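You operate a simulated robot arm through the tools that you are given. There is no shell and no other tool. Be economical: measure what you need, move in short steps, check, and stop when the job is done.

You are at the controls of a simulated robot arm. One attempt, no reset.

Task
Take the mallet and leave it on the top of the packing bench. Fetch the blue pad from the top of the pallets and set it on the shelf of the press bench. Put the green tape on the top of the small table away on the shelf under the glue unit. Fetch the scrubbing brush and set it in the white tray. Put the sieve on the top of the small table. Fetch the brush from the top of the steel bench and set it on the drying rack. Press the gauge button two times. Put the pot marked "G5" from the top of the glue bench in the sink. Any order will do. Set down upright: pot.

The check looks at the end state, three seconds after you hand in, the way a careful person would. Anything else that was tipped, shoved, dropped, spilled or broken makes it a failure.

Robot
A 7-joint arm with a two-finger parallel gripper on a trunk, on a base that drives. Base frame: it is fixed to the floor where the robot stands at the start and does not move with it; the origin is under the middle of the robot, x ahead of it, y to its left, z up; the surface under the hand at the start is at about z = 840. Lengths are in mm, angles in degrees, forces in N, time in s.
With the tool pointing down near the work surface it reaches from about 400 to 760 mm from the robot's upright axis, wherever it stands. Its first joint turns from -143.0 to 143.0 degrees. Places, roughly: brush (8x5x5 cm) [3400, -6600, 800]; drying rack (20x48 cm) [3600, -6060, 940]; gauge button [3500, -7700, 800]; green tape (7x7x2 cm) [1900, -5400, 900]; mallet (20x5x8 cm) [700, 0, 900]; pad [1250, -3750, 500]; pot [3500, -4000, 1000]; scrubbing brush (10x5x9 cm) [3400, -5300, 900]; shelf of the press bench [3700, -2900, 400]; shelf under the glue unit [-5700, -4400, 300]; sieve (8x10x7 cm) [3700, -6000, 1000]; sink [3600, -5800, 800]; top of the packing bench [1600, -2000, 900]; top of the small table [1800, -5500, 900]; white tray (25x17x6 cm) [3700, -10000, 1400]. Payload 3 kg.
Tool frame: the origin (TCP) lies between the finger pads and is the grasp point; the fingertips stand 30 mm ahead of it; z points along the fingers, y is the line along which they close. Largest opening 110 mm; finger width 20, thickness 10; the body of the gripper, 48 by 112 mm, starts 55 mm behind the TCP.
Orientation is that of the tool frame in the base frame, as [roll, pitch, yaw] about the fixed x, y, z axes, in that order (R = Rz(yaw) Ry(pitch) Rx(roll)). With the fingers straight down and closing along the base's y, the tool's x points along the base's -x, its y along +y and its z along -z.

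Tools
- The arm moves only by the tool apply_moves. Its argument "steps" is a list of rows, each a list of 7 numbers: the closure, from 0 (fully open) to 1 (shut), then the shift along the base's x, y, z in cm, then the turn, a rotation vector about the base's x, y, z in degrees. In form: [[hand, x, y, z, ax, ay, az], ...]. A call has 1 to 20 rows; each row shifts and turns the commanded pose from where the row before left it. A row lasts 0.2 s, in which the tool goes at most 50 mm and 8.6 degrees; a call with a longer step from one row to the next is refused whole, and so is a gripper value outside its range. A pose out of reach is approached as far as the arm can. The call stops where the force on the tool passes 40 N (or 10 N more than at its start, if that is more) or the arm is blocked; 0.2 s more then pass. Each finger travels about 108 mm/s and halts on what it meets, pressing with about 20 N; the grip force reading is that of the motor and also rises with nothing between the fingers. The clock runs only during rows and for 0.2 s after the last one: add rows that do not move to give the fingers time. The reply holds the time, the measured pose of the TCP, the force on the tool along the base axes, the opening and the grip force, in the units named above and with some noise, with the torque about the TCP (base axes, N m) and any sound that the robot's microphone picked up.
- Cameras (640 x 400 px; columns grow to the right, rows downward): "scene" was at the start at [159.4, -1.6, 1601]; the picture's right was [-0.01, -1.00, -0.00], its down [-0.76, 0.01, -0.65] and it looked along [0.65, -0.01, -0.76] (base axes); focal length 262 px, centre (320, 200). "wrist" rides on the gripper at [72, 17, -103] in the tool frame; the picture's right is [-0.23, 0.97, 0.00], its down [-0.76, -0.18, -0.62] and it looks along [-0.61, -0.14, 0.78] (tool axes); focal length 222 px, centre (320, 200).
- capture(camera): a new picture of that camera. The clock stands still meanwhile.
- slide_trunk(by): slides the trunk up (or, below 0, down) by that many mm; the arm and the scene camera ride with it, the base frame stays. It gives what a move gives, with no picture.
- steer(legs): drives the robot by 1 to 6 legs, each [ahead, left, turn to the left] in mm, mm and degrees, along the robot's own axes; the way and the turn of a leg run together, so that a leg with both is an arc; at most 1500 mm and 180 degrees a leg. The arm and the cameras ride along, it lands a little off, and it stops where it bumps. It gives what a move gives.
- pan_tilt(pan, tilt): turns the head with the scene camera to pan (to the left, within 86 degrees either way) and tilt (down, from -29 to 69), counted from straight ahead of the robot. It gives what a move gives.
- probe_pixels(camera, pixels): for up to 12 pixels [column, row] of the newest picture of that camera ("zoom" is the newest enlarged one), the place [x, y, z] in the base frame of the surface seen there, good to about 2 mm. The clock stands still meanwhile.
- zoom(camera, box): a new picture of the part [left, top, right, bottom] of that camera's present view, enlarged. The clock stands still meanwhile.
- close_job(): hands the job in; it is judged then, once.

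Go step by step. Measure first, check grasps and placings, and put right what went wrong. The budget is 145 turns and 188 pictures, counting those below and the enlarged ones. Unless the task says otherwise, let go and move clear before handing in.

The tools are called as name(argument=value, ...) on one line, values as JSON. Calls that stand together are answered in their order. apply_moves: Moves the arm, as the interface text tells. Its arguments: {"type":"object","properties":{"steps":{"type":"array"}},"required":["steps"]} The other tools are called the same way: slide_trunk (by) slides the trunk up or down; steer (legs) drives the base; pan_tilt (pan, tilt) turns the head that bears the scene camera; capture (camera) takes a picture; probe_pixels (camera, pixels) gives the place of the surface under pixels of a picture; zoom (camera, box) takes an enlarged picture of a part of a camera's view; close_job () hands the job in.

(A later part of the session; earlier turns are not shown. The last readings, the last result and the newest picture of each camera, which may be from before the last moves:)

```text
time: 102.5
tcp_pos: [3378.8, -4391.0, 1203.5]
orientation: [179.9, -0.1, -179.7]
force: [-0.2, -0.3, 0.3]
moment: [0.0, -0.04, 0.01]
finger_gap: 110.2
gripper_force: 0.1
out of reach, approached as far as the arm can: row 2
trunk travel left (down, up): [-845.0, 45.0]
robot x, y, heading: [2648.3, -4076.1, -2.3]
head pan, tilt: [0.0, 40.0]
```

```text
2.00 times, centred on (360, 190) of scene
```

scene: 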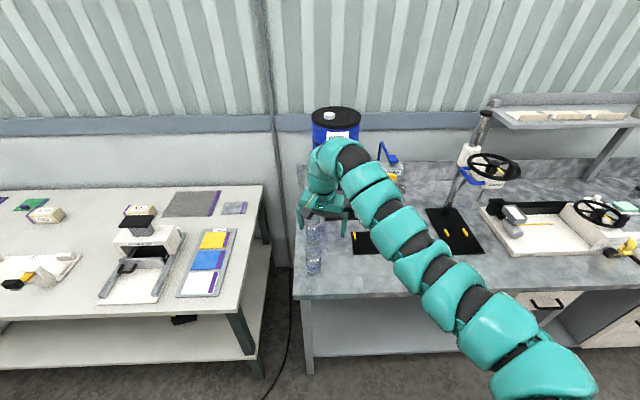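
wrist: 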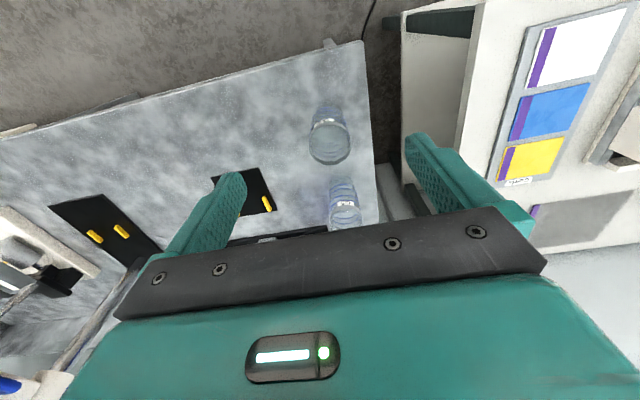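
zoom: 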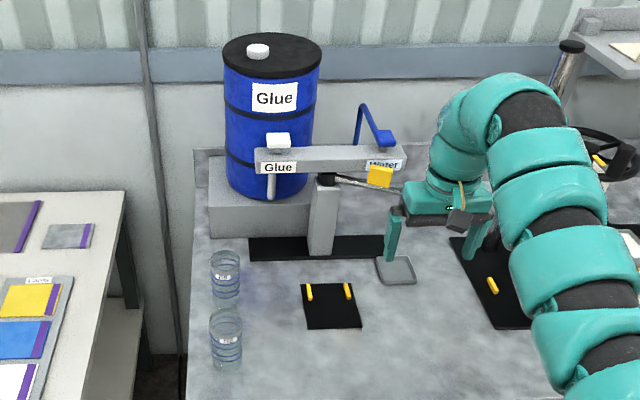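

probe_pixels(camera="zoom", pixels=[[260, 160], [278, 138], [271, 190], [300, 160], [325, 225], [325, 180], [250, 220], [238, 190], [250, 245], [280, 100], [227, 278], [227, 270]])

zoom(camera="scene", box=[375, 205, 405, 285])

zoom(camera="scene", box=[376, 208, 412, 236])

```text
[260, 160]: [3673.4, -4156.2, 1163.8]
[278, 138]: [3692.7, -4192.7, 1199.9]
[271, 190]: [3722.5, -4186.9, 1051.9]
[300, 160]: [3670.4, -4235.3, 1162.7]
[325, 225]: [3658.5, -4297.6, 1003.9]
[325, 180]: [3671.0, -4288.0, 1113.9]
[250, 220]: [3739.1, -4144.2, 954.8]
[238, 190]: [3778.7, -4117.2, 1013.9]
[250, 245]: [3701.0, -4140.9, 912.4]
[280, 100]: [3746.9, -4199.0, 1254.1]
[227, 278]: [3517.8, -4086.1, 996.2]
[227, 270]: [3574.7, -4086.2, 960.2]
```

```text
5.00 times, centred on (390, 245) of scene
```

zoom: 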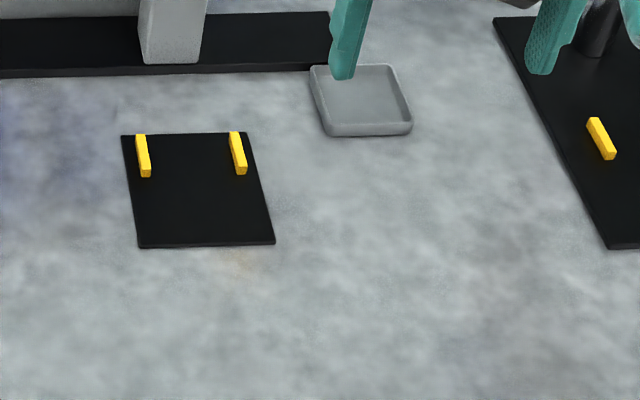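

```text
14.29 times, centred on (394, 222) of scene
```

zoom: 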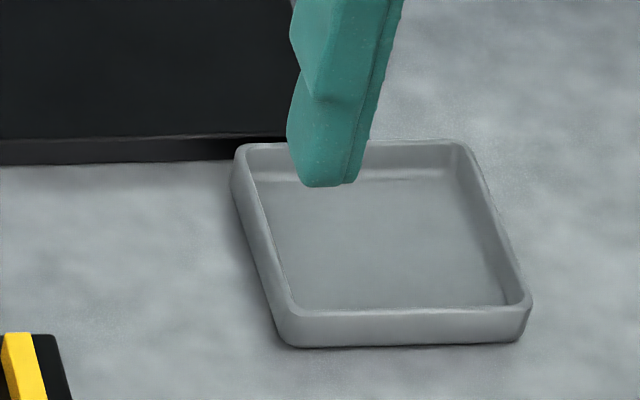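

The dispenser is at x ≥ 3655, clear of G5. I'll zoom on the two jars to refine G5's centre.

zoom(camera="scene", box=[285, 205, 345, 245])

```text
10.00 times, centred on (315, 225) of scene
```

zoom: 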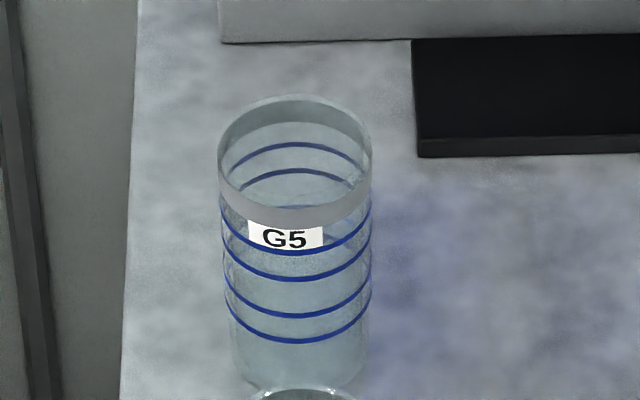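

probe_pixels(camera="zoom", pixels=[[295, 110], [295, 218], [224, 185], [364, 190], [260, 212], [340, 210], [240, 120], [350, 118], [295, 245]])

```text
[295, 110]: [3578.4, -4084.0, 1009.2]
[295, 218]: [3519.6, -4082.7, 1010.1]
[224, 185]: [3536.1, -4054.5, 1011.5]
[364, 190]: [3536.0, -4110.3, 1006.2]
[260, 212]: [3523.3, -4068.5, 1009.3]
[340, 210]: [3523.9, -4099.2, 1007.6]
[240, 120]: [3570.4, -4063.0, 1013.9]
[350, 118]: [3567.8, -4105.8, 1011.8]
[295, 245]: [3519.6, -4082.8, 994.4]
```

G5's centre is (3549,-4083). I'll bring the arm back, straighten the heading and move closer at height.

apply_moves(steps=[[0, 0, 5, 0, 0, 0, 0], [0, 0, 5, 0, 0, 0, 0], [0, 0, 5, 0, 0, 0, 0], [0, 0, 5, 0, 0, 0, 0], [0, 0, 5, 0, 0, 0, 0], [0, 0, 5, 0, 0, 0, 0], [0, 0, 0, 0, 0, 0, 0]])

steer(legs=[[0, 0, 2.3], [150, 0, 0]])

```text
time: 104.1
tcp_pos: [3384.4, -4093.4, 1198.9]
orientation: [179.9, 0.0, -179.9]
force: [0.8, 0.5, 0.5]
moment: [0.02, 0.02, 0.01]
finger_gap: 109.8
gripper_force: 0.1
trunk travel left (down, up): [-845.0, 45.0]
robot x, y, heading: [2645.7, -4077.6, -2.1]
head pan, tilt: [0.0, 40.0]
```

```text
time: 105.9
tcp_pos: [3537.6, -4062.7, 1197.8]
orientation: [-180.0, -0.1, -177.7]
force: [0.1, -1.0, -0.5]
moment: [0.01, 0.0, -0.03]
finger_gap: 110.0
gripper_force: 0.1
trunk travel left (down, up): [-845.0, 45.0]
robot x, y, heading: [2800.6, -4079.6, -0.0]
head pan, tilt: [0.0, 40.0]
```

apply_moves(steps=[[0, 1.1, -2.0, 0, 0, 0, -2.3], [0, 0, 0, -4, 0, 0, 0], [0, 0, 0, -4, 0, 0, 0], [0, 0, 0, -4, 0, 0, 0], [0, 0, 0, 0, 0, 0, 0]])

capture(camera="wrist")

```text
time: 107.1
tcp_pos: [3547.5, -4078.4, 1077.5]
orientation: [180.0, 0.2, -179.9]
force: [-0.6, 0.7, 0.3]
moment: [-0.02, 0.02, 0.01]
finger_gap: 110.0
gripper_force: 0.0
trunk travel left (down, up): [-845.0, 45.0]
robot x, y, heading: [2798.2, -4075.1, 0.1]
head pan, tilt: [0.0, 40.0]
```

```text
154 pictures are left
```

wrist: 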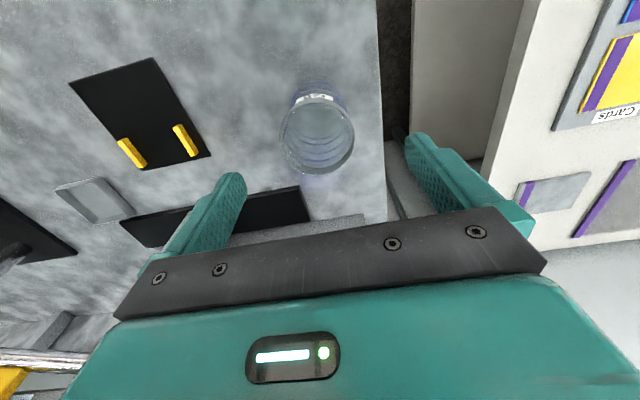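

One jar is under the tool at (317,135). I'll check its label and probe it before descending.

zoom(camera="wrist", box=[270, 75, 370, 185])

probe_pixels(camera="wrist", pixels=[[300, 98], [325, 97], [285, 145], [349, 145], [317, 98], [315, 172]])

```text
3.64 times, centred on (320, 130) of wrist
```

zoom: 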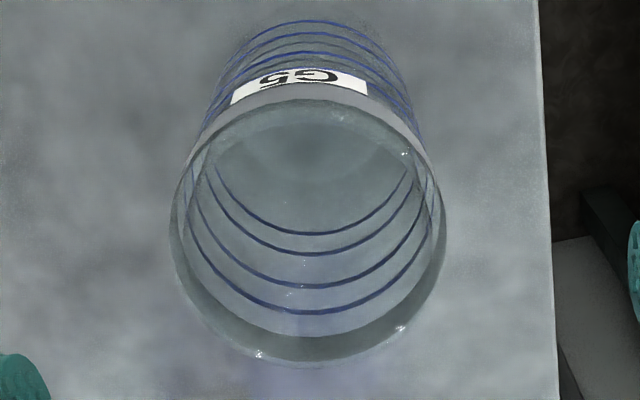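

```text
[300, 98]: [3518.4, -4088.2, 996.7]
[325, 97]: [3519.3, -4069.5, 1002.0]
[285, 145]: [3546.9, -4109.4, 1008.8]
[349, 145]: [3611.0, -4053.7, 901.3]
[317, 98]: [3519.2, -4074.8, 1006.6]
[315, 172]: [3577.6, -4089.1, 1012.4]
```

It is G5. I'll descend to TCP z 985, close and lift.

apply_moves(steps=[[0, 0.1, -0.4, -4, 0, 0, 0], [0, 0, 0, -3.2, 0, 0, 0], [0, 0, 0, -2, 0, 0, 0], [0, 0, 0, 0, 0, 0, 0], [1, 0, 0, 0, 0, 0, 0], [1, 0, 0, 0, 0, 0, 0], [1, 0, 0, 0, 0, 0, 0], [1, 0, 0, 0, 0, 0, 0]])

```text
time: 108.9
tcp_pos: [3547.8, -4083.6, 984.1]
orientation: [-180.0, 0.0, -179.8]
force: [0.2, 1.5, 1.4]
moment: [0.06, -0.07, -0.02]
finger_gap: 58.8
gripper_force: 20.4
trunk travel left (down, up): [-845.0, 45.0]
robot x, y, heading: [2799.7, -4077.0, 0.2]
head pan, tilt: [0.0, 40.0]
```

apply_moves(steps=[[1, 0, 0, 2, 0, 0, 0], [1, 0, 0, 4, 0, 0, 0], [1, 0, 0, 4, 0, 0, 0], [1, 0, 0, 4, 0, 0, 0], [1, 0, 0, 4, 0, 0, 0], [1, 0, 0, 3.5, 0, 0, 0], [1, 0, 0, 0, 0, 0, 0]])

capture(camera="wrist")

```text
time: 110.5
tcp_pos: [3547.2, -4089.2, 1198.9]
orientation: [180.0, -0.1, -179.9]
force: [-0.7, 0.2, -1.3]
moment: [0.01, -0.01, -0.03]
finger_gap: 58.9
gripper_force: 20.5
trunk travel left (down, up): [-845.0, 45.0]
robot x, y, heading: [2802.8, -4077.2, 0.1]
head pan, tilt: [0.0, 40.0]
```

```text
152 pictures are left
```

wrist: 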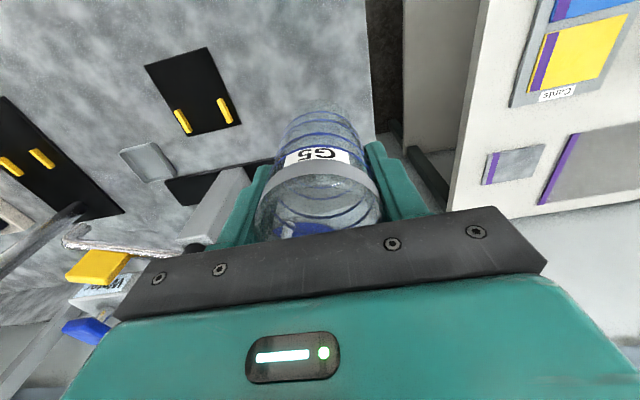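

The pot is held. I'll back off and strafe towards the sink.

steer(legs=[[-250, 0, 0], [0, -1400, 0]])

pan_tilt(pan=-15, tilt=35)

capture(camera="scene")

```text
time: 118.7
tcp_pos: [3302.8, -5455.1, 1200.4]
orientation: [-180.0, 0.0, -179.6]
force: [-0.1, -0.5, -1.2]
moment: [0.0, -0.02, -0.01]
finger_gap: 58.6
gripper_force: 20.5
trunk travel left (down, up): [-845.0, 45.0]
robot x, y, heading: [2552.0, -5446.1, 0.3]
head pan, tilt: [0.0, 40.0]
```

```text
time: 119.5
tcp_pos: [3301.1, -5454.4, 1200.3]
orientation: [-179.9, 0.0, -179.6]
force: [-0.7, -0.5, -1.4]
moment: [0.04, 0.03, 0.02]
finger_gap: 58.5
gripper_force: 20.3
trunk travel left (down, up): [-845.0, 45.0]
robot x, y, heading: [2552.7, -5447.2, 0.5]
head pan, tilt: [-15.0, 35.0]
```

```text
151 pictures are left
```

scene: 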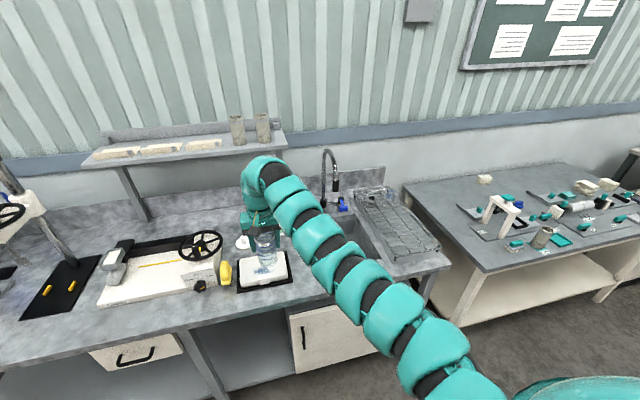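

zoom(camera="scene", box=[190, 140, 460, 310])

probe_pixels(camera="scene", pixels=[[350, 240], [365, 245], [375, 255], [335, 225], [350, 220], [395, 215], [440, 262], [330, 160], [338, 190], [425, 230], [370, 225], [360, 262]])

capture(camera="wrist")

```text
2.35 times, centred on (325, 225) of scene
```

zoom: 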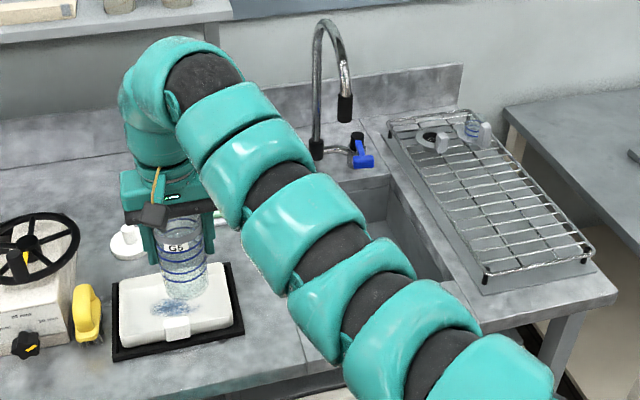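

```text
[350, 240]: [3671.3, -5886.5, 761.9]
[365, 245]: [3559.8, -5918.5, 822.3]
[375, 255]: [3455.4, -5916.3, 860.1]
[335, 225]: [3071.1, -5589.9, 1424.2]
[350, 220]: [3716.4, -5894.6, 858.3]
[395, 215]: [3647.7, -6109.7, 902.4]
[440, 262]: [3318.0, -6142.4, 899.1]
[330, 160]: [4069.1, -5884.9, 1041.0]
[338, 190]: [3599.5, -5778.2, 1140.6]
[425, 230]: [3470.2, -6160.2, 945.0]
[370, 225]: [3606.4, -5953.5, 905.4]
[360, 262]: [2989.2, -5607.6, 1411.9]
```

```text
149 pictures are left
```

wrist: 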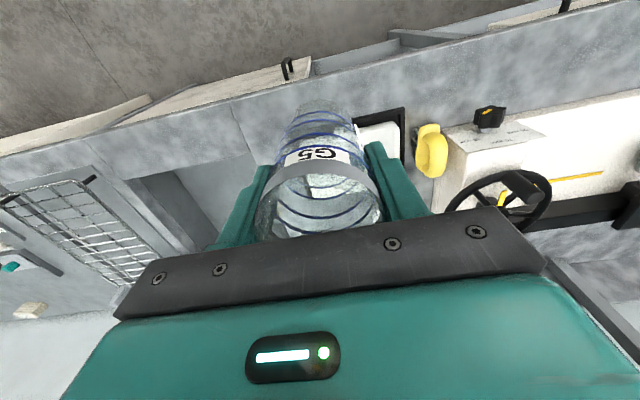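

The sink is right of here, with its right wall at y -5917, its floor near 760 and the tap spout near (3600,-5778,1140). I'll strafe a little and view it from above.

steer(legs=[[0, -150, 0]])

capture(camera="wrist")

pan_tilt(pan=-15, tilt=48)

capture(camera="scene")

```text
time: 120.8
tcp_pos: [3303.1, -5603.4, 1199.3]
orientation: [180.0, 0.0, -179.6]
force: [0.4, -1.4, -1.5]
moment: [0.04, -0.02, 0.03]
finger_gap: 58.6
gripper_force: 19.4
trunk travel left (down, up): [-845.0, 45.0]
robot x, y, heading: [2554.7, -5592.3, 0.4]
head pan, tilt: [-15.0, 35.0]
```

```text
148 pictures are left
```

wrist: 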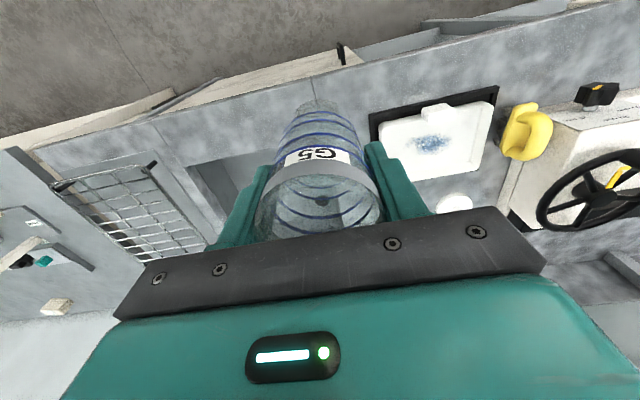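

```text
time: 121.6
tcp_pos: [3303.2, -5601.7, 1200.9]
orientation: [-180.0, 0.1, -179.5]
force: [0.9, 0.0, -0.4]
moment: [0.0, 0.0, -0.03]
finger_gap: 58.5
gripper_force: 20.2
trunk travel left (down, up): [-845.0, 45.0]
robot x, y, heading: [2558.7, -5593.9, 0.4]
head pan, tilt: [-15.0, 48.0]
```

```text
147 pictures are left
```

scene: 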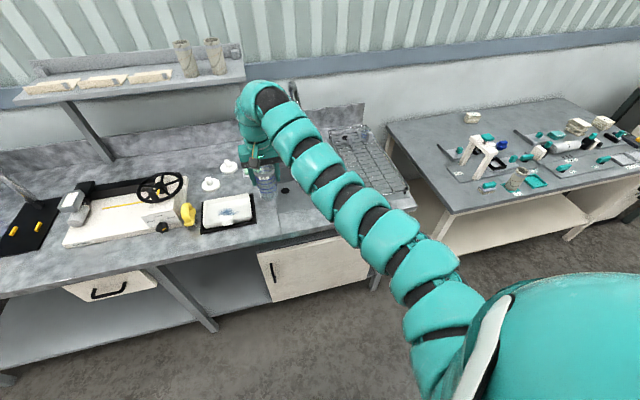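

probe_pixels(camera="wrist", pixels=[[188, 166], [200, 163], [268, 150], [225, 185], [205, 230], [250, 165], [210, 205], [235, 160], [190, 190], [160, 175]])

zoom(camera="scene", box=[150, 80, 410, 250])

probe_pixels(camera="scene", pixels=[[285, 189], [305, 200], [280, 205], [188, 213], [229, 166], [210, 184], [290, 90], [305, 185]])

```text
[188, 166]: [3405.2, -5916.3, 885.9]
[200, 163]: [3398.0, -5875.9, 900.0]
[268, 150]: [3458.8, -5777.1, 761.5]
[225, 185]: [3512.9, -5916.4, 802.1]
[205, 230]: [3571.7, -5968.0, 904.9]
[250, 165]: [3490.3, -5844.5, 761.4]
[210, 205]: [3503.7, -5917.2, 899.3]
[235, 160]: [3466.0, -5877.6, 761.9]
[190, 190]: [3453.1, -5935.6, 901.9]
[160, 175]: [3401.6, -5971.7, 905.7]
```

```text
2.35 times, centred on (280, 165) of scene
```

zoom: 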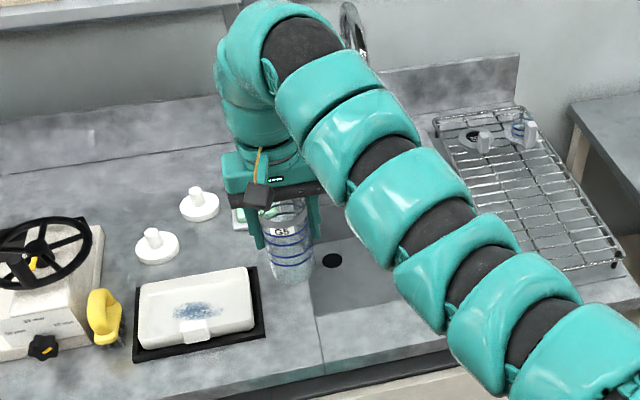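

```text
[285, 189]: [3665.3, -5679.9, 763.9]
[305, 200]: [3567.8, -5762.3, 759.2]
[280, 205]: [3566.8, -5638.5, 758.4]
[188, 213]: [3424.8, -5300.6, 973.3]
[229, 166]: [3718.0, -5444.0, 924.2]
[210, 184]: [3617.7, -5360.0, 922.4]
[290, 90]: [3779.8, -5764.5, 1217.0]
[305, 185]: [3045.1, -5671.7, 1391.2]
```

The sink floor is at 761, x from 3400, y to -5917. I'll place the pot at about (3490,-5815), clear of the spout at x 3600.

steer(legs=[[0, -212, 0], [180, 0, 0]])

slide_trunk(by=-100)

pan_tilt(pan=0, tilt=40)

capture(camera="scene")

capture(camera="wrist")

```text
time: 124.3
tcp_pos: [3488.4, -5819.7, 1199.4]
orientation: [180.0, -0.1, 179.7]
force: [0.6, -0.3, -1.3]
moment: [0.02, 0.02, 0.04]
finger_gap: 58.4
gripper_force: 20.1
trunk travel left (down, up): [-845.0, 45.0]
robot x, y, heading: [2741.6, -5806.2, -0.2]
head pan, tilt: [-15.0, 48.0]
```

```text
time: 125.7
tcp_pos: [3487.7, -5819.5, 1099.1]
orientation: [-180.0, -0.1, 179.7]
force: [0.6, -0.7, -0.7]
moment: [-0.01, 0.01, 0.01]
finger_gap: 58.5
gripper_force: 20.2
trunk travel left (down, up): [-745.0, 145.0]
robot x, y, heading: [2740.0, -5802.1, -0.1]
head pan, tilt: [-15.0, 48.0]
```

```text
time: 126.5
tcp_pos: [3487.5, -5819.4, 1101.2]
orientation: [180.0, 0.0, 179.6]
force: [-0.5, 0.4, -1.5]
moment: [0.01, 0.0, -0.02]
finger_gap: 58.4
gripper_force: 19.5
trunk travel left (down, up): [-745.0, 145.0]
robot x, y, heading: [2739.0, -5800.3, -0.4]
head pan, tilt: [0.0, 40.0]
```

```text
145 pictures are left
```

scene: 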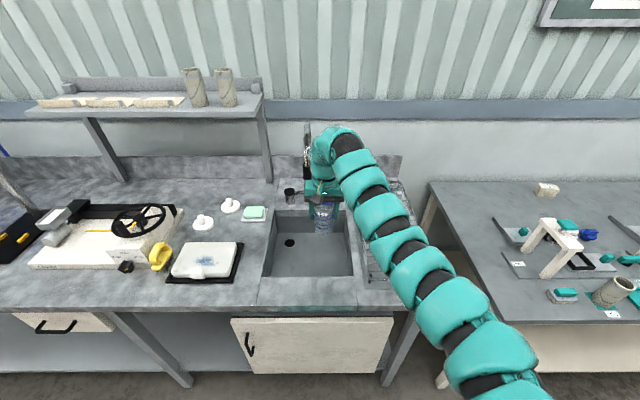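

```text
144 pictures are left
```

wrist: 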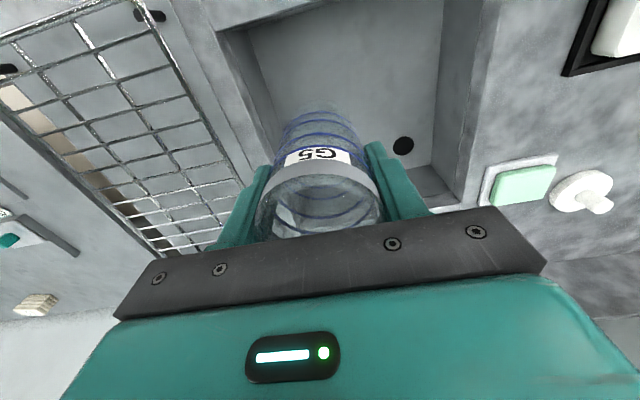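

probe_pixels(camera="scene", pixels=[[277, 270], [350, 270], [310, 277], [310, 290], [300, 210], [265, 277], [357, 277], [308, 155], [305, 170]])

probe_pixels(camera="wrist", pixels=[[235, 30], [335, 20], [438, 60], [250, 150], [232, 160], [430, 160]])

```text
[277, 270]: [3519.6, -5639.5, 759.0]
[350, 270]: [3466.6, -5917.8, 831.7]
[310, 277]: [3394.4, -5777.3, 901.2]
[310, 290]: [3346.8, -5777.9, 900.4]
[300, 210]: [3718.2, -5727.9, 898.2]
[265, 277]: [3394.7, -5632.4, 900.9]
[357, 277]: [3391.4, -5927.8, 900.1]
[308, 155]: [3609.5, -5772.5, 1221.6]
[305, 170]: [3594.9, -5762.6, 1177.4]
```

```text
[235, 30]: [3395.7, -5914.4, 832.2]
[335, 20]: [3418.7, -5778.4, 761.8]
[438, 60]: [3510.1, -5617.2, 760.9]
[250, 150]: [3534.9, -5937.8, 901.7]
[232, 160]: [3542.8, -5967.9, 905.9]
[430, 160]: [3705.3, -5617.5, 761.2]
```

I'll lower it into the sink.

apply_moves(steps=[[1, 0, 0, -4, 0, 0, 0], [1, 0, 0, -4, 0, 0, 0], [1, 0, 0, -4, 0, 0, 0], [1, 0, 0, -4, 0, 0, 0], [1, 0, 0, -4, 0, 0, 0], [1, 0, 0, -3.5, 0, 0, 0], [1, 0, 0, -1, 0, 0, 0], [1, 0, 0, 0, 0, 0, 0]])

```text
time: 128.2
tcp_pos: [3486.9, -5819.5, 854.8]
orientation: [180.0, -0.2, 179.7]
force: [-0.2, 0.5, -0.7]
moment: [-0.02, 0.01, 0.0]
finger_gap: 58.7
gripper_force: 20.7
trunk travel left (down, up): [-745.0, 145.0]
robot x, y, heading: [2738.3, -5806.4, -0.2]
head pan, tilt: [0.0, 40.0]
```

apply_moves(steps=[[1, 0, 0, -0.5, 0, 0, 0], [1, 0, 0, -0.3, 0, 0, 0], [1, 0, 0, -0.2, 0, 0, 0], [1, 0, 0, 0, 0, 0, 0]])

```text
time: 129.2
tcp_pos: [3487.0, -5819.4, 844.8]
orientation: [180.0, -0.1, 179.7]
force: [0.2, -0.2, -1.0]
moment: [0.01, -0.04, 0.02]
finger_gap: 58.3
gripper_force: 20.1
trunk travel left (down, up): [-745.0, 145.0]
robot x, y, heading: [2738.0, -5802.6, -0.5]
head pan, tilt: [0.0, 40.0]
```

apply_moves(steps=[[1, 0, 0, -0.2, 0, 0, 0], [1, 0, 0, -0.2, 0, 0, 0], [1, 0, 0, 0, 0, 0, 0]])

```text
time: 130.1
tcp_pos: [3488.1, -5818.6, 843.2]
orientation: [-180.0, 0.2, 179.8]
force: [0.2, 0.2, 17.3]
moment: [-0.02, 0.05, 0.11]
finger_gap: 58.4
gripper_force: 20.1
trunk travel left (down, up): [-745.0, 145.0]
robot x, y, heading: [2742.2, -5803.4, -0.3]
head pan, tilt: [0.0, 40.0]
```

The pot rests on the sink floor (+17 N). I'll release and rise.

apply_moves(steps=[[0, 0, 0, 0, 0, 0, 0], [0, 0, 0, 0, 0, 0, 0], [0, 0, 0, 0, 0, 0, 0], [0, 0, 0, 3, 0, 0, 0], [0, 0, 0, 5, 0, 0, 0], [0, 0, 0, 5, 0, 0, 0], [0, 0, 0, 5, 0, 0, 0], [0, 0, 0, 5, 0, 0, 0], [0, 0, 0, 5, 0, 0, 0], [0, 0, 0, 0, 0, 0, 0]])

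capture(camera="wrist")

pan_tilt(pan=-25, tilt=35)

capture(camera="scene")

```text
time: 132.2
tcp_pos: [3488.8, -5819.3, 1123.5]
orientation: [179.9, 0.0, 179.6]
force: [0.8, -0.2, -0.1]
moment: [0.03, 0.0, -0.01]
finger_gap: 110.1
gripper_force: 0.1
trunk travel left (down, up): [-745.0, 145.0]
robot x, y, heading: [2741.6, -5806.0, -0.4]
head pan, tilt: [0.0, 40.0]
```

```text
143 pictures are left
```

wrist: 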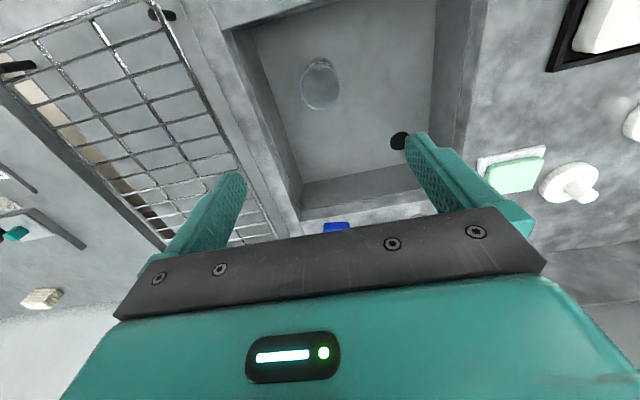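

```text
time: 133.1
tcp_pos: [3489.6, -5819.7, 1123.6]
orientation: [179.9, 0.1, 179.7]
force: [0.2, 0.2, 0.1]
moment: [0.0, 0.01, -0.01]
finger_gap: 109.9
gripper_force: 0.1
trunk travel left (down, up): [-745.0, 145.0]
robot x, y, heading: [2740.2, -5802.2, -0.1]
head pan, tilt: [-25.0, 35.0]
```

```text
142 pictures are left
```

scene: 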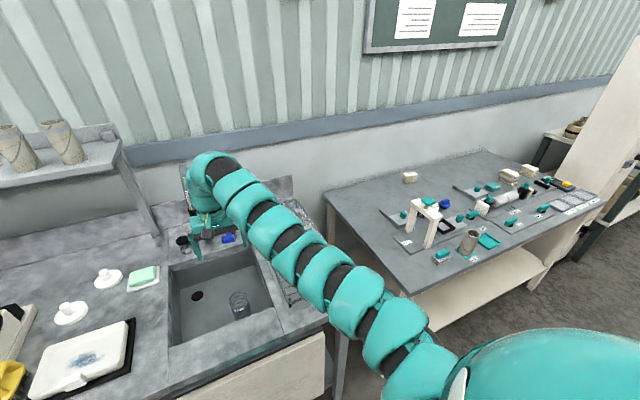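

The pot stands in the sink at (240,305). I'll back off and go right for an unobstructed view of the drying rack and the sieve.

steer(legs=[[-250, 0, 0], [0, -550, 0]])

pan_tilt(pan=10, tilt=35)

capture(camera="scene")

zoom(camera="scene", box=[140, 130, 320, 260])

```text
time: 137.8
tcp_pos: [3236.4, -6390.5, 1123.7]
orientation: [179.9, 0.0, 179.9]
force: [-0.2, -0.7, -0.2]
moment: [0.0, 0.02, -0.04]
finger_gap: 109.9
gripper_force: 0.0
trunk travel left (down, up): [-745.0, 145.0]
robot x, y, heading: [2490.3, -6375.7, 0.1]
head pan, tilt: [-25.0, 35.0]
```

```text
time: 138.8
tcp_pos: [3237.5, -6389.9, 1124.8]
orientation: [-180.0, 0.0, 179.8]
force: [0.1, 0.3, 0.4]
moment: [0.02, -0.01, 0.02]
finger_gap: 110.0
gripper_force: 0.1
trunk travel left (down, up): [-745.0, 145.0]
robot x, y, heading: [2487.7, -6377.1, -0.1]
head pan, tilt: [10.0, 35.0]
```

```text
141 pictures are left
```

scene: 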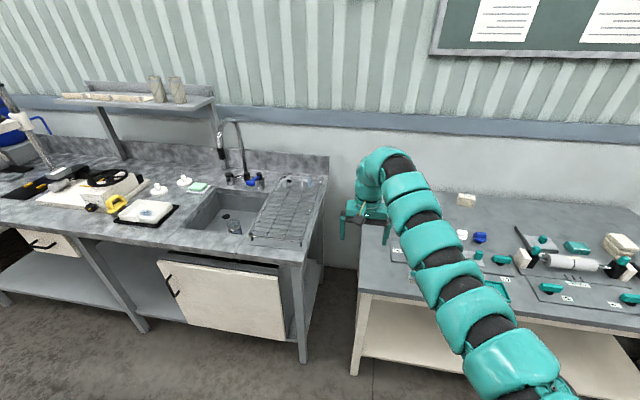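

```text
3.08 times, centred on (230, 195) of scene
```

zoom: 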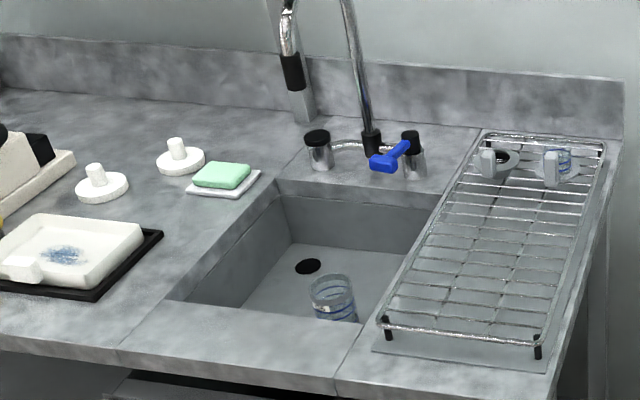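

zoom(camera="scene", box=[266, 168, 322, 203])

```text
11.43 times, centred on (294, 186) of scene
```

zoom: 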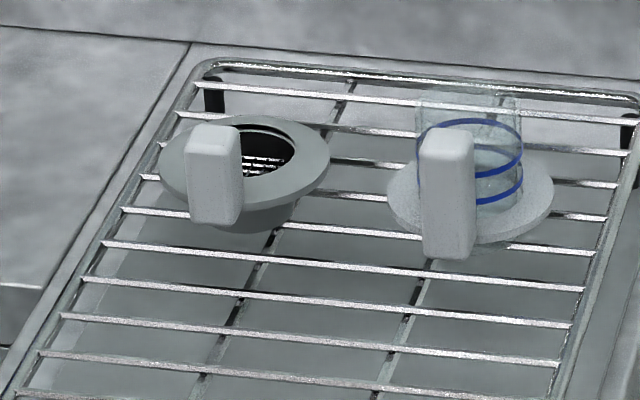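

The left item has a mesh inside a ring and an upright tab, so it looks like the sieve. I'll probe it.

probe_pixels(camera="zoom", pixels=[[215, 130], [195, 175], [233, 175], [212, 215], [170, 165], [325, 170], [270, 155], [300, 195], [260, 200], [445, 150], [250, 228], [240, 120]])

```text
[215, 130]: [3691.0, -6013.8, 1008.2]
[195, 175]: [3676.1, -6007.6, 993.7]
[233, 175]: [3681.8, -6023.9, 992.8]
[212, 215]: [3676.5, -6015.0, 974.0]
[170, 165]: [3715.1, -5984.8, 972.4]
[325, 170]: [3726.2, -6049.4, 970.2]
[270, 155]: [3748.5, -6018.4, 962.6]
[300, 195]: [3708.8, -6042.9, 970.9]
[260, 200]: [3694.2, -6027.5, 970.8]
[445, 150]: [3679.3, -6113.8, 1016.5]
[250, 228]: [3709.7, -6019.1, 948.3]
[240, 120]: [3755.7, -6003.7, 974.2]
```

The sieve's tab is about 18 mm wide, centred at (3685,-6016), z 970–1010, with the ring behind it at z 970. I'll square up to it, raise the trunk and approach.

slide_trunk(by=100)

steer(legs=[[0, 360, 0], [250, 0, 0]])

steer(legs=[[140, 0, 0]])

capture(camera="wrist")

```text
time: 140.2
tcp_pos: [3237.7, -6389.8, 1222.3]
orientation: [179.9, -0.1, 179.8]
force: [0.2, -0.6, 0.1]
moment: [0.0, 0.0, 0.01]
finger_gap: 109.8
gripper_force: 0.0
trunk travel left (down, up): [-845.0, 45.0]
robot x, y, heading: [2488.3, -6376.8, -0.1]
head pan, tilt: [10.0, 35.0]
```

```text
time: 144.0
tcp_pos: [3499.4, -6029.7, 1222.7]
orientation: [-180.0, 0.0, 179.5]
force: [0.2, -0.1, 0.2]
moment: [0.0, 0.01, 0.03]
finger_gap: 110.2
gripper_force: 0.1
trunk travel left (down, up): [-845.0, 45.0]
robot x, y, heading: [2753.6, -6010.1, -0.4]
head pan, tilt: [10.0, 35.0]
```

```text
time: 145.3
tcp_pos: [3641.0, -6029.1, 1222.1]
orientation: [180.0, -0.1, 179.6]
force: [0.1, 0.4, -0.8]
moment: [-0.02, 0.04, -0.03]
finger_gap: 109.9
gripper_force: 0.2
trunk travel left (down, up): [-845.0, 45.0]
robot x, y, heading: [2887.7, -6015.2, -0.2]
head pan, tilt: [10.0, 35.0]
```

```text
138 pictures are left
```

wrist: 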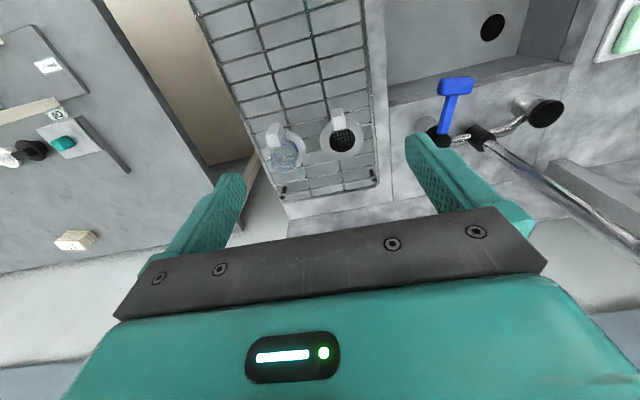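

No bump so far. I'll go 40 mm closer so the vertical grasp is in reach, then probe the sieve from the wrist.

steer(legs=[[42, 0, 0]])

zoom(camera="wrist", box=[250, 70, 410, 200])

```text
time: 146.2
tcp_pos: [3683.8, -6029.4, 1220.5]
orientation: [-179.9, -0.1, 179.8]
force: [0.0, 0.1, -0.4]
moment: [0.01, -0.01, 0.01]
finger_gap: 109.9
gripper_force: 0.0
trunk travel left (down, up): [-845.0, 45.0]
robot x, y, heading: [2934.6, -6011.6, -0.3]
head pan, tilt: [10.0, 35.0]
```

```text
3.08 times, centred on (330, 135) of wrist
```

zoom: 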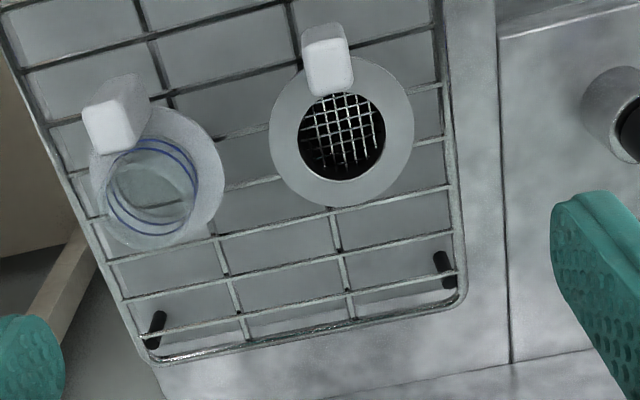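

probe_pixels(camera="zoom", pixels=[[310, 48], [345, 45], [315, 90], [348, 85], [330, 65], [290, 70], [280, 170], [405, 130], [345, 200], [110, 110], [150, 125], [215, 160]])

```text
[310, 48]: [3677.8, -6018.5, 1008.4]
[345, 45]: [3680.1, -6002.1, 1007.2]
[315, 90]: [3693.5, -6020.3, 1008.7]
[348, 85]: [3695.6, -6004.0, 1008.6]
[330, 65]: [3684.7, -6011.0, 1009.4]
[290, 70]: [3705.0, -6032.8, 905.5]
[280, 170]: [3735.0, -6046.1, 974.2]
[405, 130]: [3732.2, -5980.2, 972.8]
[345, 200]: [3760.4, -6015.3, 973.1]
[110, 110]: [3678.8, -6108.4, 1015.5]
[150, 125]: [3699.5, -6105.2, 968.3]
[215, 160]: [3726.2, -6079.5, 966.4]
```

The tab centre is (3686,-6012), top 1009, ring top 974. I'll half-close the fingers, centre them and descend to TCP 1007.

apply_moves(steps=[[0.45, 0.2, 1.7, -3, 0, 0, 0], [0.45, 0, 0, -4, 0, 0, 0], [0.45, 0, 0, -4, 0, 0, 0], [0.45, 0, 0, -4, 0, 0, 0], [0.45, 0, 0, -3, 0, 0, 0], [0.45, 0, 0, 0, 0, 0, 0]])

capture(camera="wrist")

```text
time: 147.6
tcp_pos: [3686.9, -6012.2, 1042.2]
orientation: [179.9, 0.1, 179.6]
force: [0.6, -0.7, 0.3]
moment: [-0.01, 0.02, 0.0]
finger_gap: 60.2
gripper_force: 0.0
trunk travel left (down, up): [-845.0, 45.0]
robot x, y, heading: [2938.0, -6013.9, -0.1]
head pan, tilt: [10.0, 35.0]
```

```text
136 pictures are left
```

wrist: 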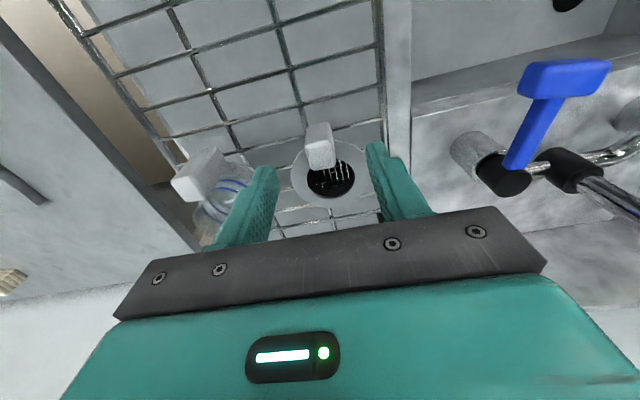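

apply_moves(steps=[[0.45, 0, 0, -2, 0, 0, 0], [0.45, 0, 0, -1.5, 0, 0, 0], [0.45, 0, 0, 0, 0, 0, 0], [1, 0, 0, 0, 0, 0, 0], [1, 0, 0, 0, 0, 0, 0], [1, 0, 0, 0, 0, 0, 0], [1, 0, 0, 0, 0, 0, 0]])

apply_moves(steps=[[1, 0, 0, 2, 0, 0, 0], [1, 0, 0, 4, 0, 0, 0], [1, 0, 0, 4, 0, 0, 0], [1, 0, 0, 4, 0, 0, 0], [1, 0, 0, 4, 0, 0, 0], [1, 0, 0, 0, 0, 0, 0]])

capture(camera="wrist")

```text
time: 149.2
tcp_pos: [3686.1, -6012.7, 1008.4]
orientation: [-180.0, 0.0, 179.7]
force: [-0.7, 0.0, 0.3]
moment: [0.01, 0.04, -0.02]
finger_gap: 19.8
gripper_force: 19.8
trunk travel left (down, up): [-845.0, 45.0]
robot x, y, heading: [2933.6, -6013.0, -0.2]
head pan, tilt: [10.0, 35.0]
```

```text
time: 150.6
tcp_pos: [3684.6, -6010.6, 1187.5]
orientation: [180.0, -0.2, 179.7]
force: [0.9, 0.0, -1.7]
moment: [-0.03, 0.04, -0.03]
finger_gap: 19.9
gripper_force: 19.9
trunk travel left (down, up): [-845.0, 45.0]
robot x, y, heading: [2936.6, -6011.6, -0.3]
head pan, tilt: [10.0, 35.0]
```

```text
135 pictures are left
```

wrist: 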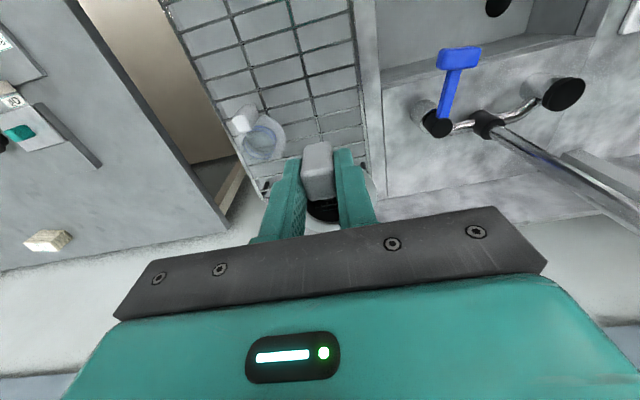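

The sieve is held. I'll back off, turn right to face -y, and survey the small table.

steer(legs=[[-330, 0, 0], [0, 0, -90]])

pan_tilt(pan=-85, tilt=40)

capture(camera="scene")

```text
time: 156.6
tcp_pos: [2619.4, -6762.7, 1187.4]
orientation: [180.0, 0.0, 90.7]
force: [-0.4, 0.4, -2.0]
moment: [0.08, 0.03, -0.02]
finger_gap: 19.5
gripper_force: 19.8
trunk travel left (down, up): [-845.0, 45.0]
robot x, y, heading: [2603.1, -6012.2, -89.3]
head pan, tilt: [10.0, 35.0]
```

```text
time: 158.3
tcp_pos: [2619.4, -6761.5, 1187.1]
orientation: [-180.0, 0.0, 90.8]
force: [-1.4, -0.1, -1.0]
moment: [0.03, -0.02, -0.01]
finger_gap: 20.0
gripper_force: 19.7
trunk travel left (down, up): [-845.0, 45.0]
robot x, y, heading: [2602.2, -6013.0, -89.5]
head pan, tilt: [-85.0, 40.0]
```

```text
134 pictures are left
```

scene: 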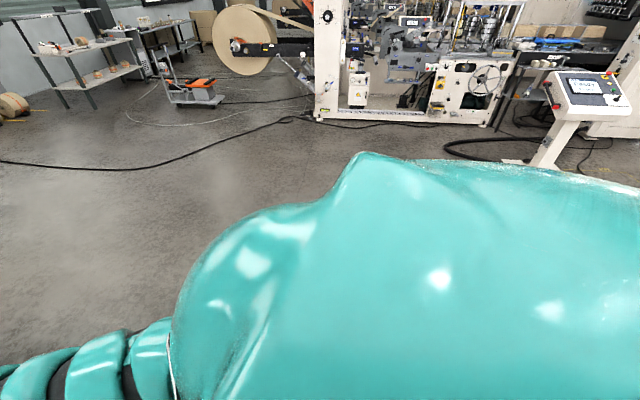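

steer(legs=[[0, 0, -90]])

pan_tilt(pan=-25, tilt=40)

capture(camera="scene")

```text
time: 162.5
tcp_pos: [1854.3, -6026.5, 1186.2]
orientation: [-180.0, 0.1, 0.4]
force: [0.7, 0.0, -1.2]
moment: [-0.01, -0.03, -0.02]
finger_gap: 19.4
gripper_force: 20.6
trunk travel left (down, up): [-845.0, 45.0]
robot x, y, heading: [2599.7, -6010.7, -179.4]
head pan, tilt: [-85.0, 40.0]
```

```text
time: 163.8
tcp_pos: [1853.5, -6025.1, 1186.8]
orientation: [180.0, -0.1, 0.4]
force: [1.4, 0.1, -1.3]
moment: [0.03, -0.04, 0.02]
finger_gap: 19.7
gripper_force: 19.7
trunk travel left (down, up): [-845.0, 45.0]
robot x, y, heading: [2605.6, -6012.4, -179.7]
head pan, tilt: [-25.0, 40.0]
```

```text
133 pictures are left
```

scene: 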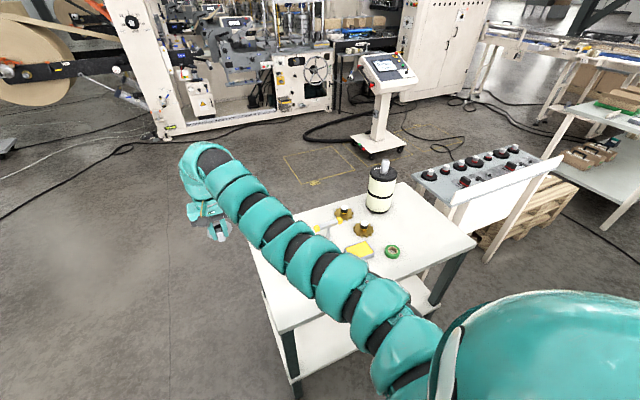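

zoom(camera="scene", box=[240, 150, 500, 330])

probe_pixels(camera="scene", pixels=[[475, 242], [400, 184], [392, 251], [278, 328], [262, 262], [360, 250], [363, 230], [343, 213], [378, 190], [430, 240], [345, 245], [405, 225]])

```text
2.22 times, centred on (370, 240) of scene
```

zoom: 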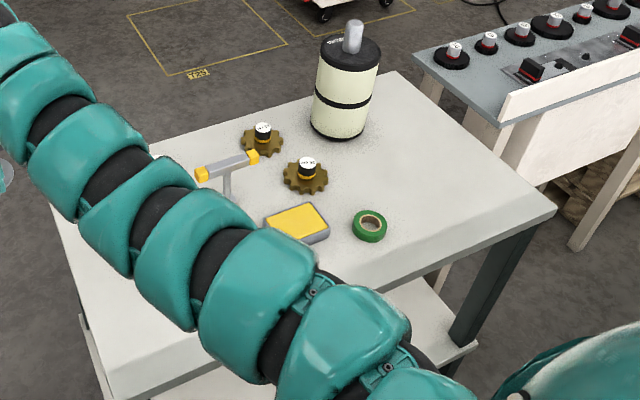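

```text
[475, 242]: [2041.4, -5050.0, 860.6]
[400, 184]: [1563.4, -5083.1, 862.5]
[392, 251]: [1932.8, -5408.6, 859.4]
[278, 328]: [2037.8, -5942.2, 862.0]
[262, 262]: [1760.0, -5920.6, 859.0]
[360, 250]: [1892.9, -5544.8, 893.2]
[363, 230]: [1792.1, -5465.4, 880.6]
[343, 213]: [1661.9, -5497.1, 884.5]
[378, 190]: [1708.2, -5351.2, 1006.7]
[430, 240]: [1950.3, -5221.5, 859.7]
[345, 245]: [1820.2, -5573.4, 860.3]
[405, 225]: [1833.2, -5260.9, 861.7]
```

The small table spans x 1540–2045, y -5950 to -5040, z 860, with its south end apparently clear. I'll strafe so the sieve hangs over it and check with the wrist camera.

steer(legs=[[0, -190, 0]])

capture(camera="wrist")

capture(camera="scene")

```text
time: 165.4
tcp_pos: [1852.0, -5836.7, 1186.3]
orientation: [179.9, 0.0, 0.5]
force: [-0.1, -0.2, -1.2]
moment: [-0.01, -0.03, 0.01]
finger_gap: 19.8
gripper_force: 19.8
trunk travel left (down, up): [-845.0, 45.0]
robot x, y, heading: [2601.5, -5824.4, -179.5]
head pan, tilt: [-25.0, 40.0]
```

```text
131 pictures are left
```

wrist: 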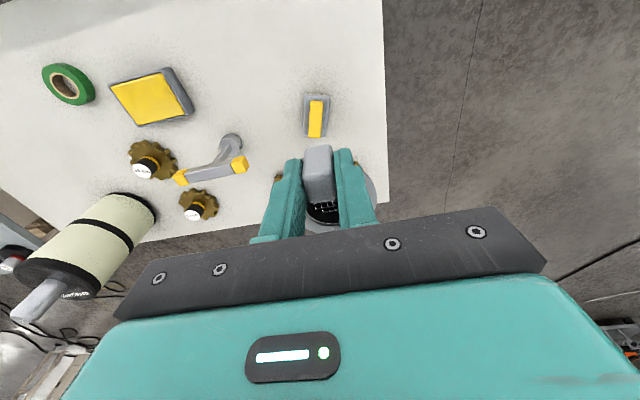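

```text
130 pictures are left
```

scene: 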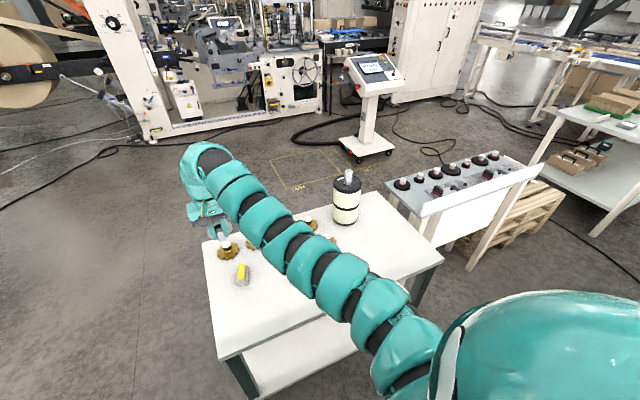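

probe_pixels(camera="wrist", pixels=[[316, 118], [328, 100], [306, 135], [315, 50], [255, 110], [370, 100], [230, 145], [220, 90], [280, 178], [358, 160]])

probe_pixels(camera="scene", pixels=[[228, 252], [218, 252], [237, 253], [242, 272], [240, 285], [275, 285], [230, 320]])

```text
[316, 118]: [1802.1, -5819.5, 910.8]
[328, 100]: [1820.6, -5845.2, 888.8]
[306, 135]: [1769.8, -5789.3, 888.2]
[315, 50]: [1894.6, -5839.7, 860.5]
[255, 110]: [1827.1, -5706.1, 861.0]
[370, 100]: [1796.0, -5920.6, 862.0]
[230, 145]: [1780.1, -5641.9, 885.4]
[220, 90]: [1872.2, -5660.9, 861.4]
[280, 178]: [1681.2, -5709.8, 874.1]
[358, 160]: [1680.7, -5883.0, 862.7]
```

```text
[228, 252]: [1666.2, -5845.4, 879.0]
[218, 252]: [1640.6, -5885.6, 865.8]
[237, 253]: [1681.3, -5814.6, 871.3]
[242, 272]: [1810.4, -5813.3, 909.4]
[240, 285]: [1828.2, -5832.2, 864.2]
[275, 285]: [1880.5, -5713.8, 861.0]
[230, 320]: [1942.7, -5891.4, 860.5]
```

The block is at (1800,-5818) and a gear at (1665,-5845). The patch round (1925,-5730) is clear, so I'll shift the TCP to about (1965,-5730) and lower.

steer(legs=[[-113, -105, 0]])

slide_trunk(by=-100)

capture(camera="wrist")

```text
time: 166.8
tcp_pos: [1964.2, -5730.9, 1187.1]
orientation: [180.0, -0.1, 0.5]
force: [0.2, 0.4, -1.4]
moment: [-0.01, -0.02, -0.04]
finger_gap: 19.8
gripper_force: 19.7
trunk travel left (down, up): [-845.0, 45.0]
robot x, y, heading: [2713.4, -5717.7, -179.3]
head pan, tilt: [-25.0, 40.0]
```

```text
time: 168.1
tcp_pos: [1965.1, -5730.3, 1087.5]
orientation: [-179.9, -0.1, 0.6]
force: [0.4, 0.3, -1.1]
moment: [-0.02, -0.03, -0.01]
finger_gap: 20.0
gripper_force: 20.0
trunk travel left (down, up): [-745.0, 145.0]
robot x, y, heading: [2710.9, -5720.0, -179.3]
head pan, tilt: [-25.0, 40.0]
```

```text
129 pictures are left
```

wrist: 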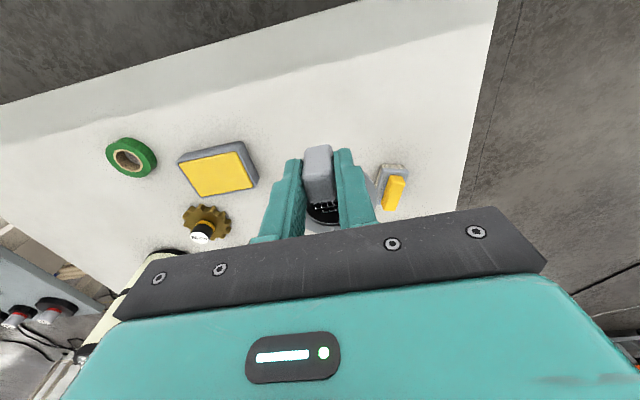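

apply_moves(steps=[[1, 0, 0, -4, 0, 0, 0], [1, 0, 0, -4, 0, 0, 0], [1, 0, 0, -4, 0, 0, 0], [1, 0, 0, -2.5, 0, 0, 0], [1, 0, 0, 0, 0, 0, 0]])

capture(camera="wrist")

```text
time: 169.3
tcp_pos: [1963.4, -5732.1, 942.3]
orientation: [180.0, 0.0, 0.5]
force: [0.4, -0.5, -1.3]
moment: [0.0, -0.04, -0.02]
finger_gap: 19.8
gripper_force: 20.2
trunk travel left (down, up): [-745.0, 145.0]
robot x, y, heading: [2708.9, -5719.1, -179.6]
head pan, tilt: [-25.0, 40.0]
```

```text
128 pictures are left
```

wrist: 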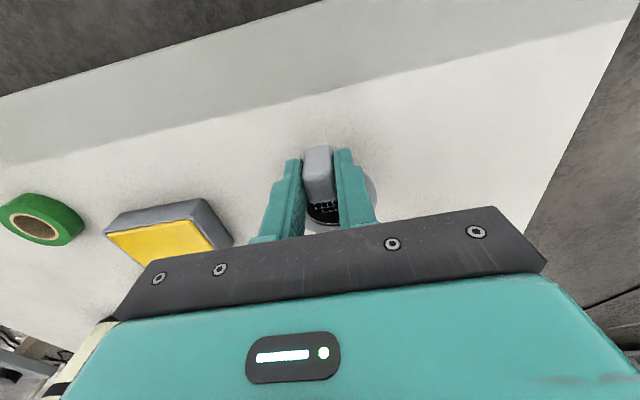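

apply_moves(steps=[[1, 0, 0, -0.6, 0, 0, 0], [1, 0, 0, -0.4, 0, 0, 0], [1, 0, 0, -0.3, 0, 0, 0], [1, 0, 0, 0, 0, 0, 0]])

```text
time: 170.3
tcp_pos: [1963.7, -5731.2, 930.3]
orientation: [-179.9, 0.0, 0.5]
force: [0.0, 0.0, -1.1]
moment: [-0.04, -0.04, 0.0]
finger_gap: 19.5
gripper_force: 20.3
trunk travel left (down, up): [-745.0, 145.0]
robot x, y, heading: [2714.4, -5716.0, -179.7]
head pan, tilt: [-25.0, 40.0]
```

apply_moves(steps=[[1, 0, 0, -0.2, 0, 0, 0], [1, 0, 0, -0.2, 0, 0, 0], [1, 0, 0, -0.2, 0, 0, 0], [1, 0, 0, 0, 0, 0, 0]])

```text
time: 171.3
tcp_pos: [1963.4, -5730.3, 923.1]
orientation: [180.0, 0.1, 0.5]
force: [-1.4, 1.0, 1.5]
moment: [0.01, 0.16, -0.09]
finger_gap: 19.8
gripper_force: 20.0
trunk travel left (down, up): [-745.0, 145.0]
robot x, y, heading: [2710.9, -5719.2, -179.5]
head pan, tilt: [-25.0, 40.0]
```

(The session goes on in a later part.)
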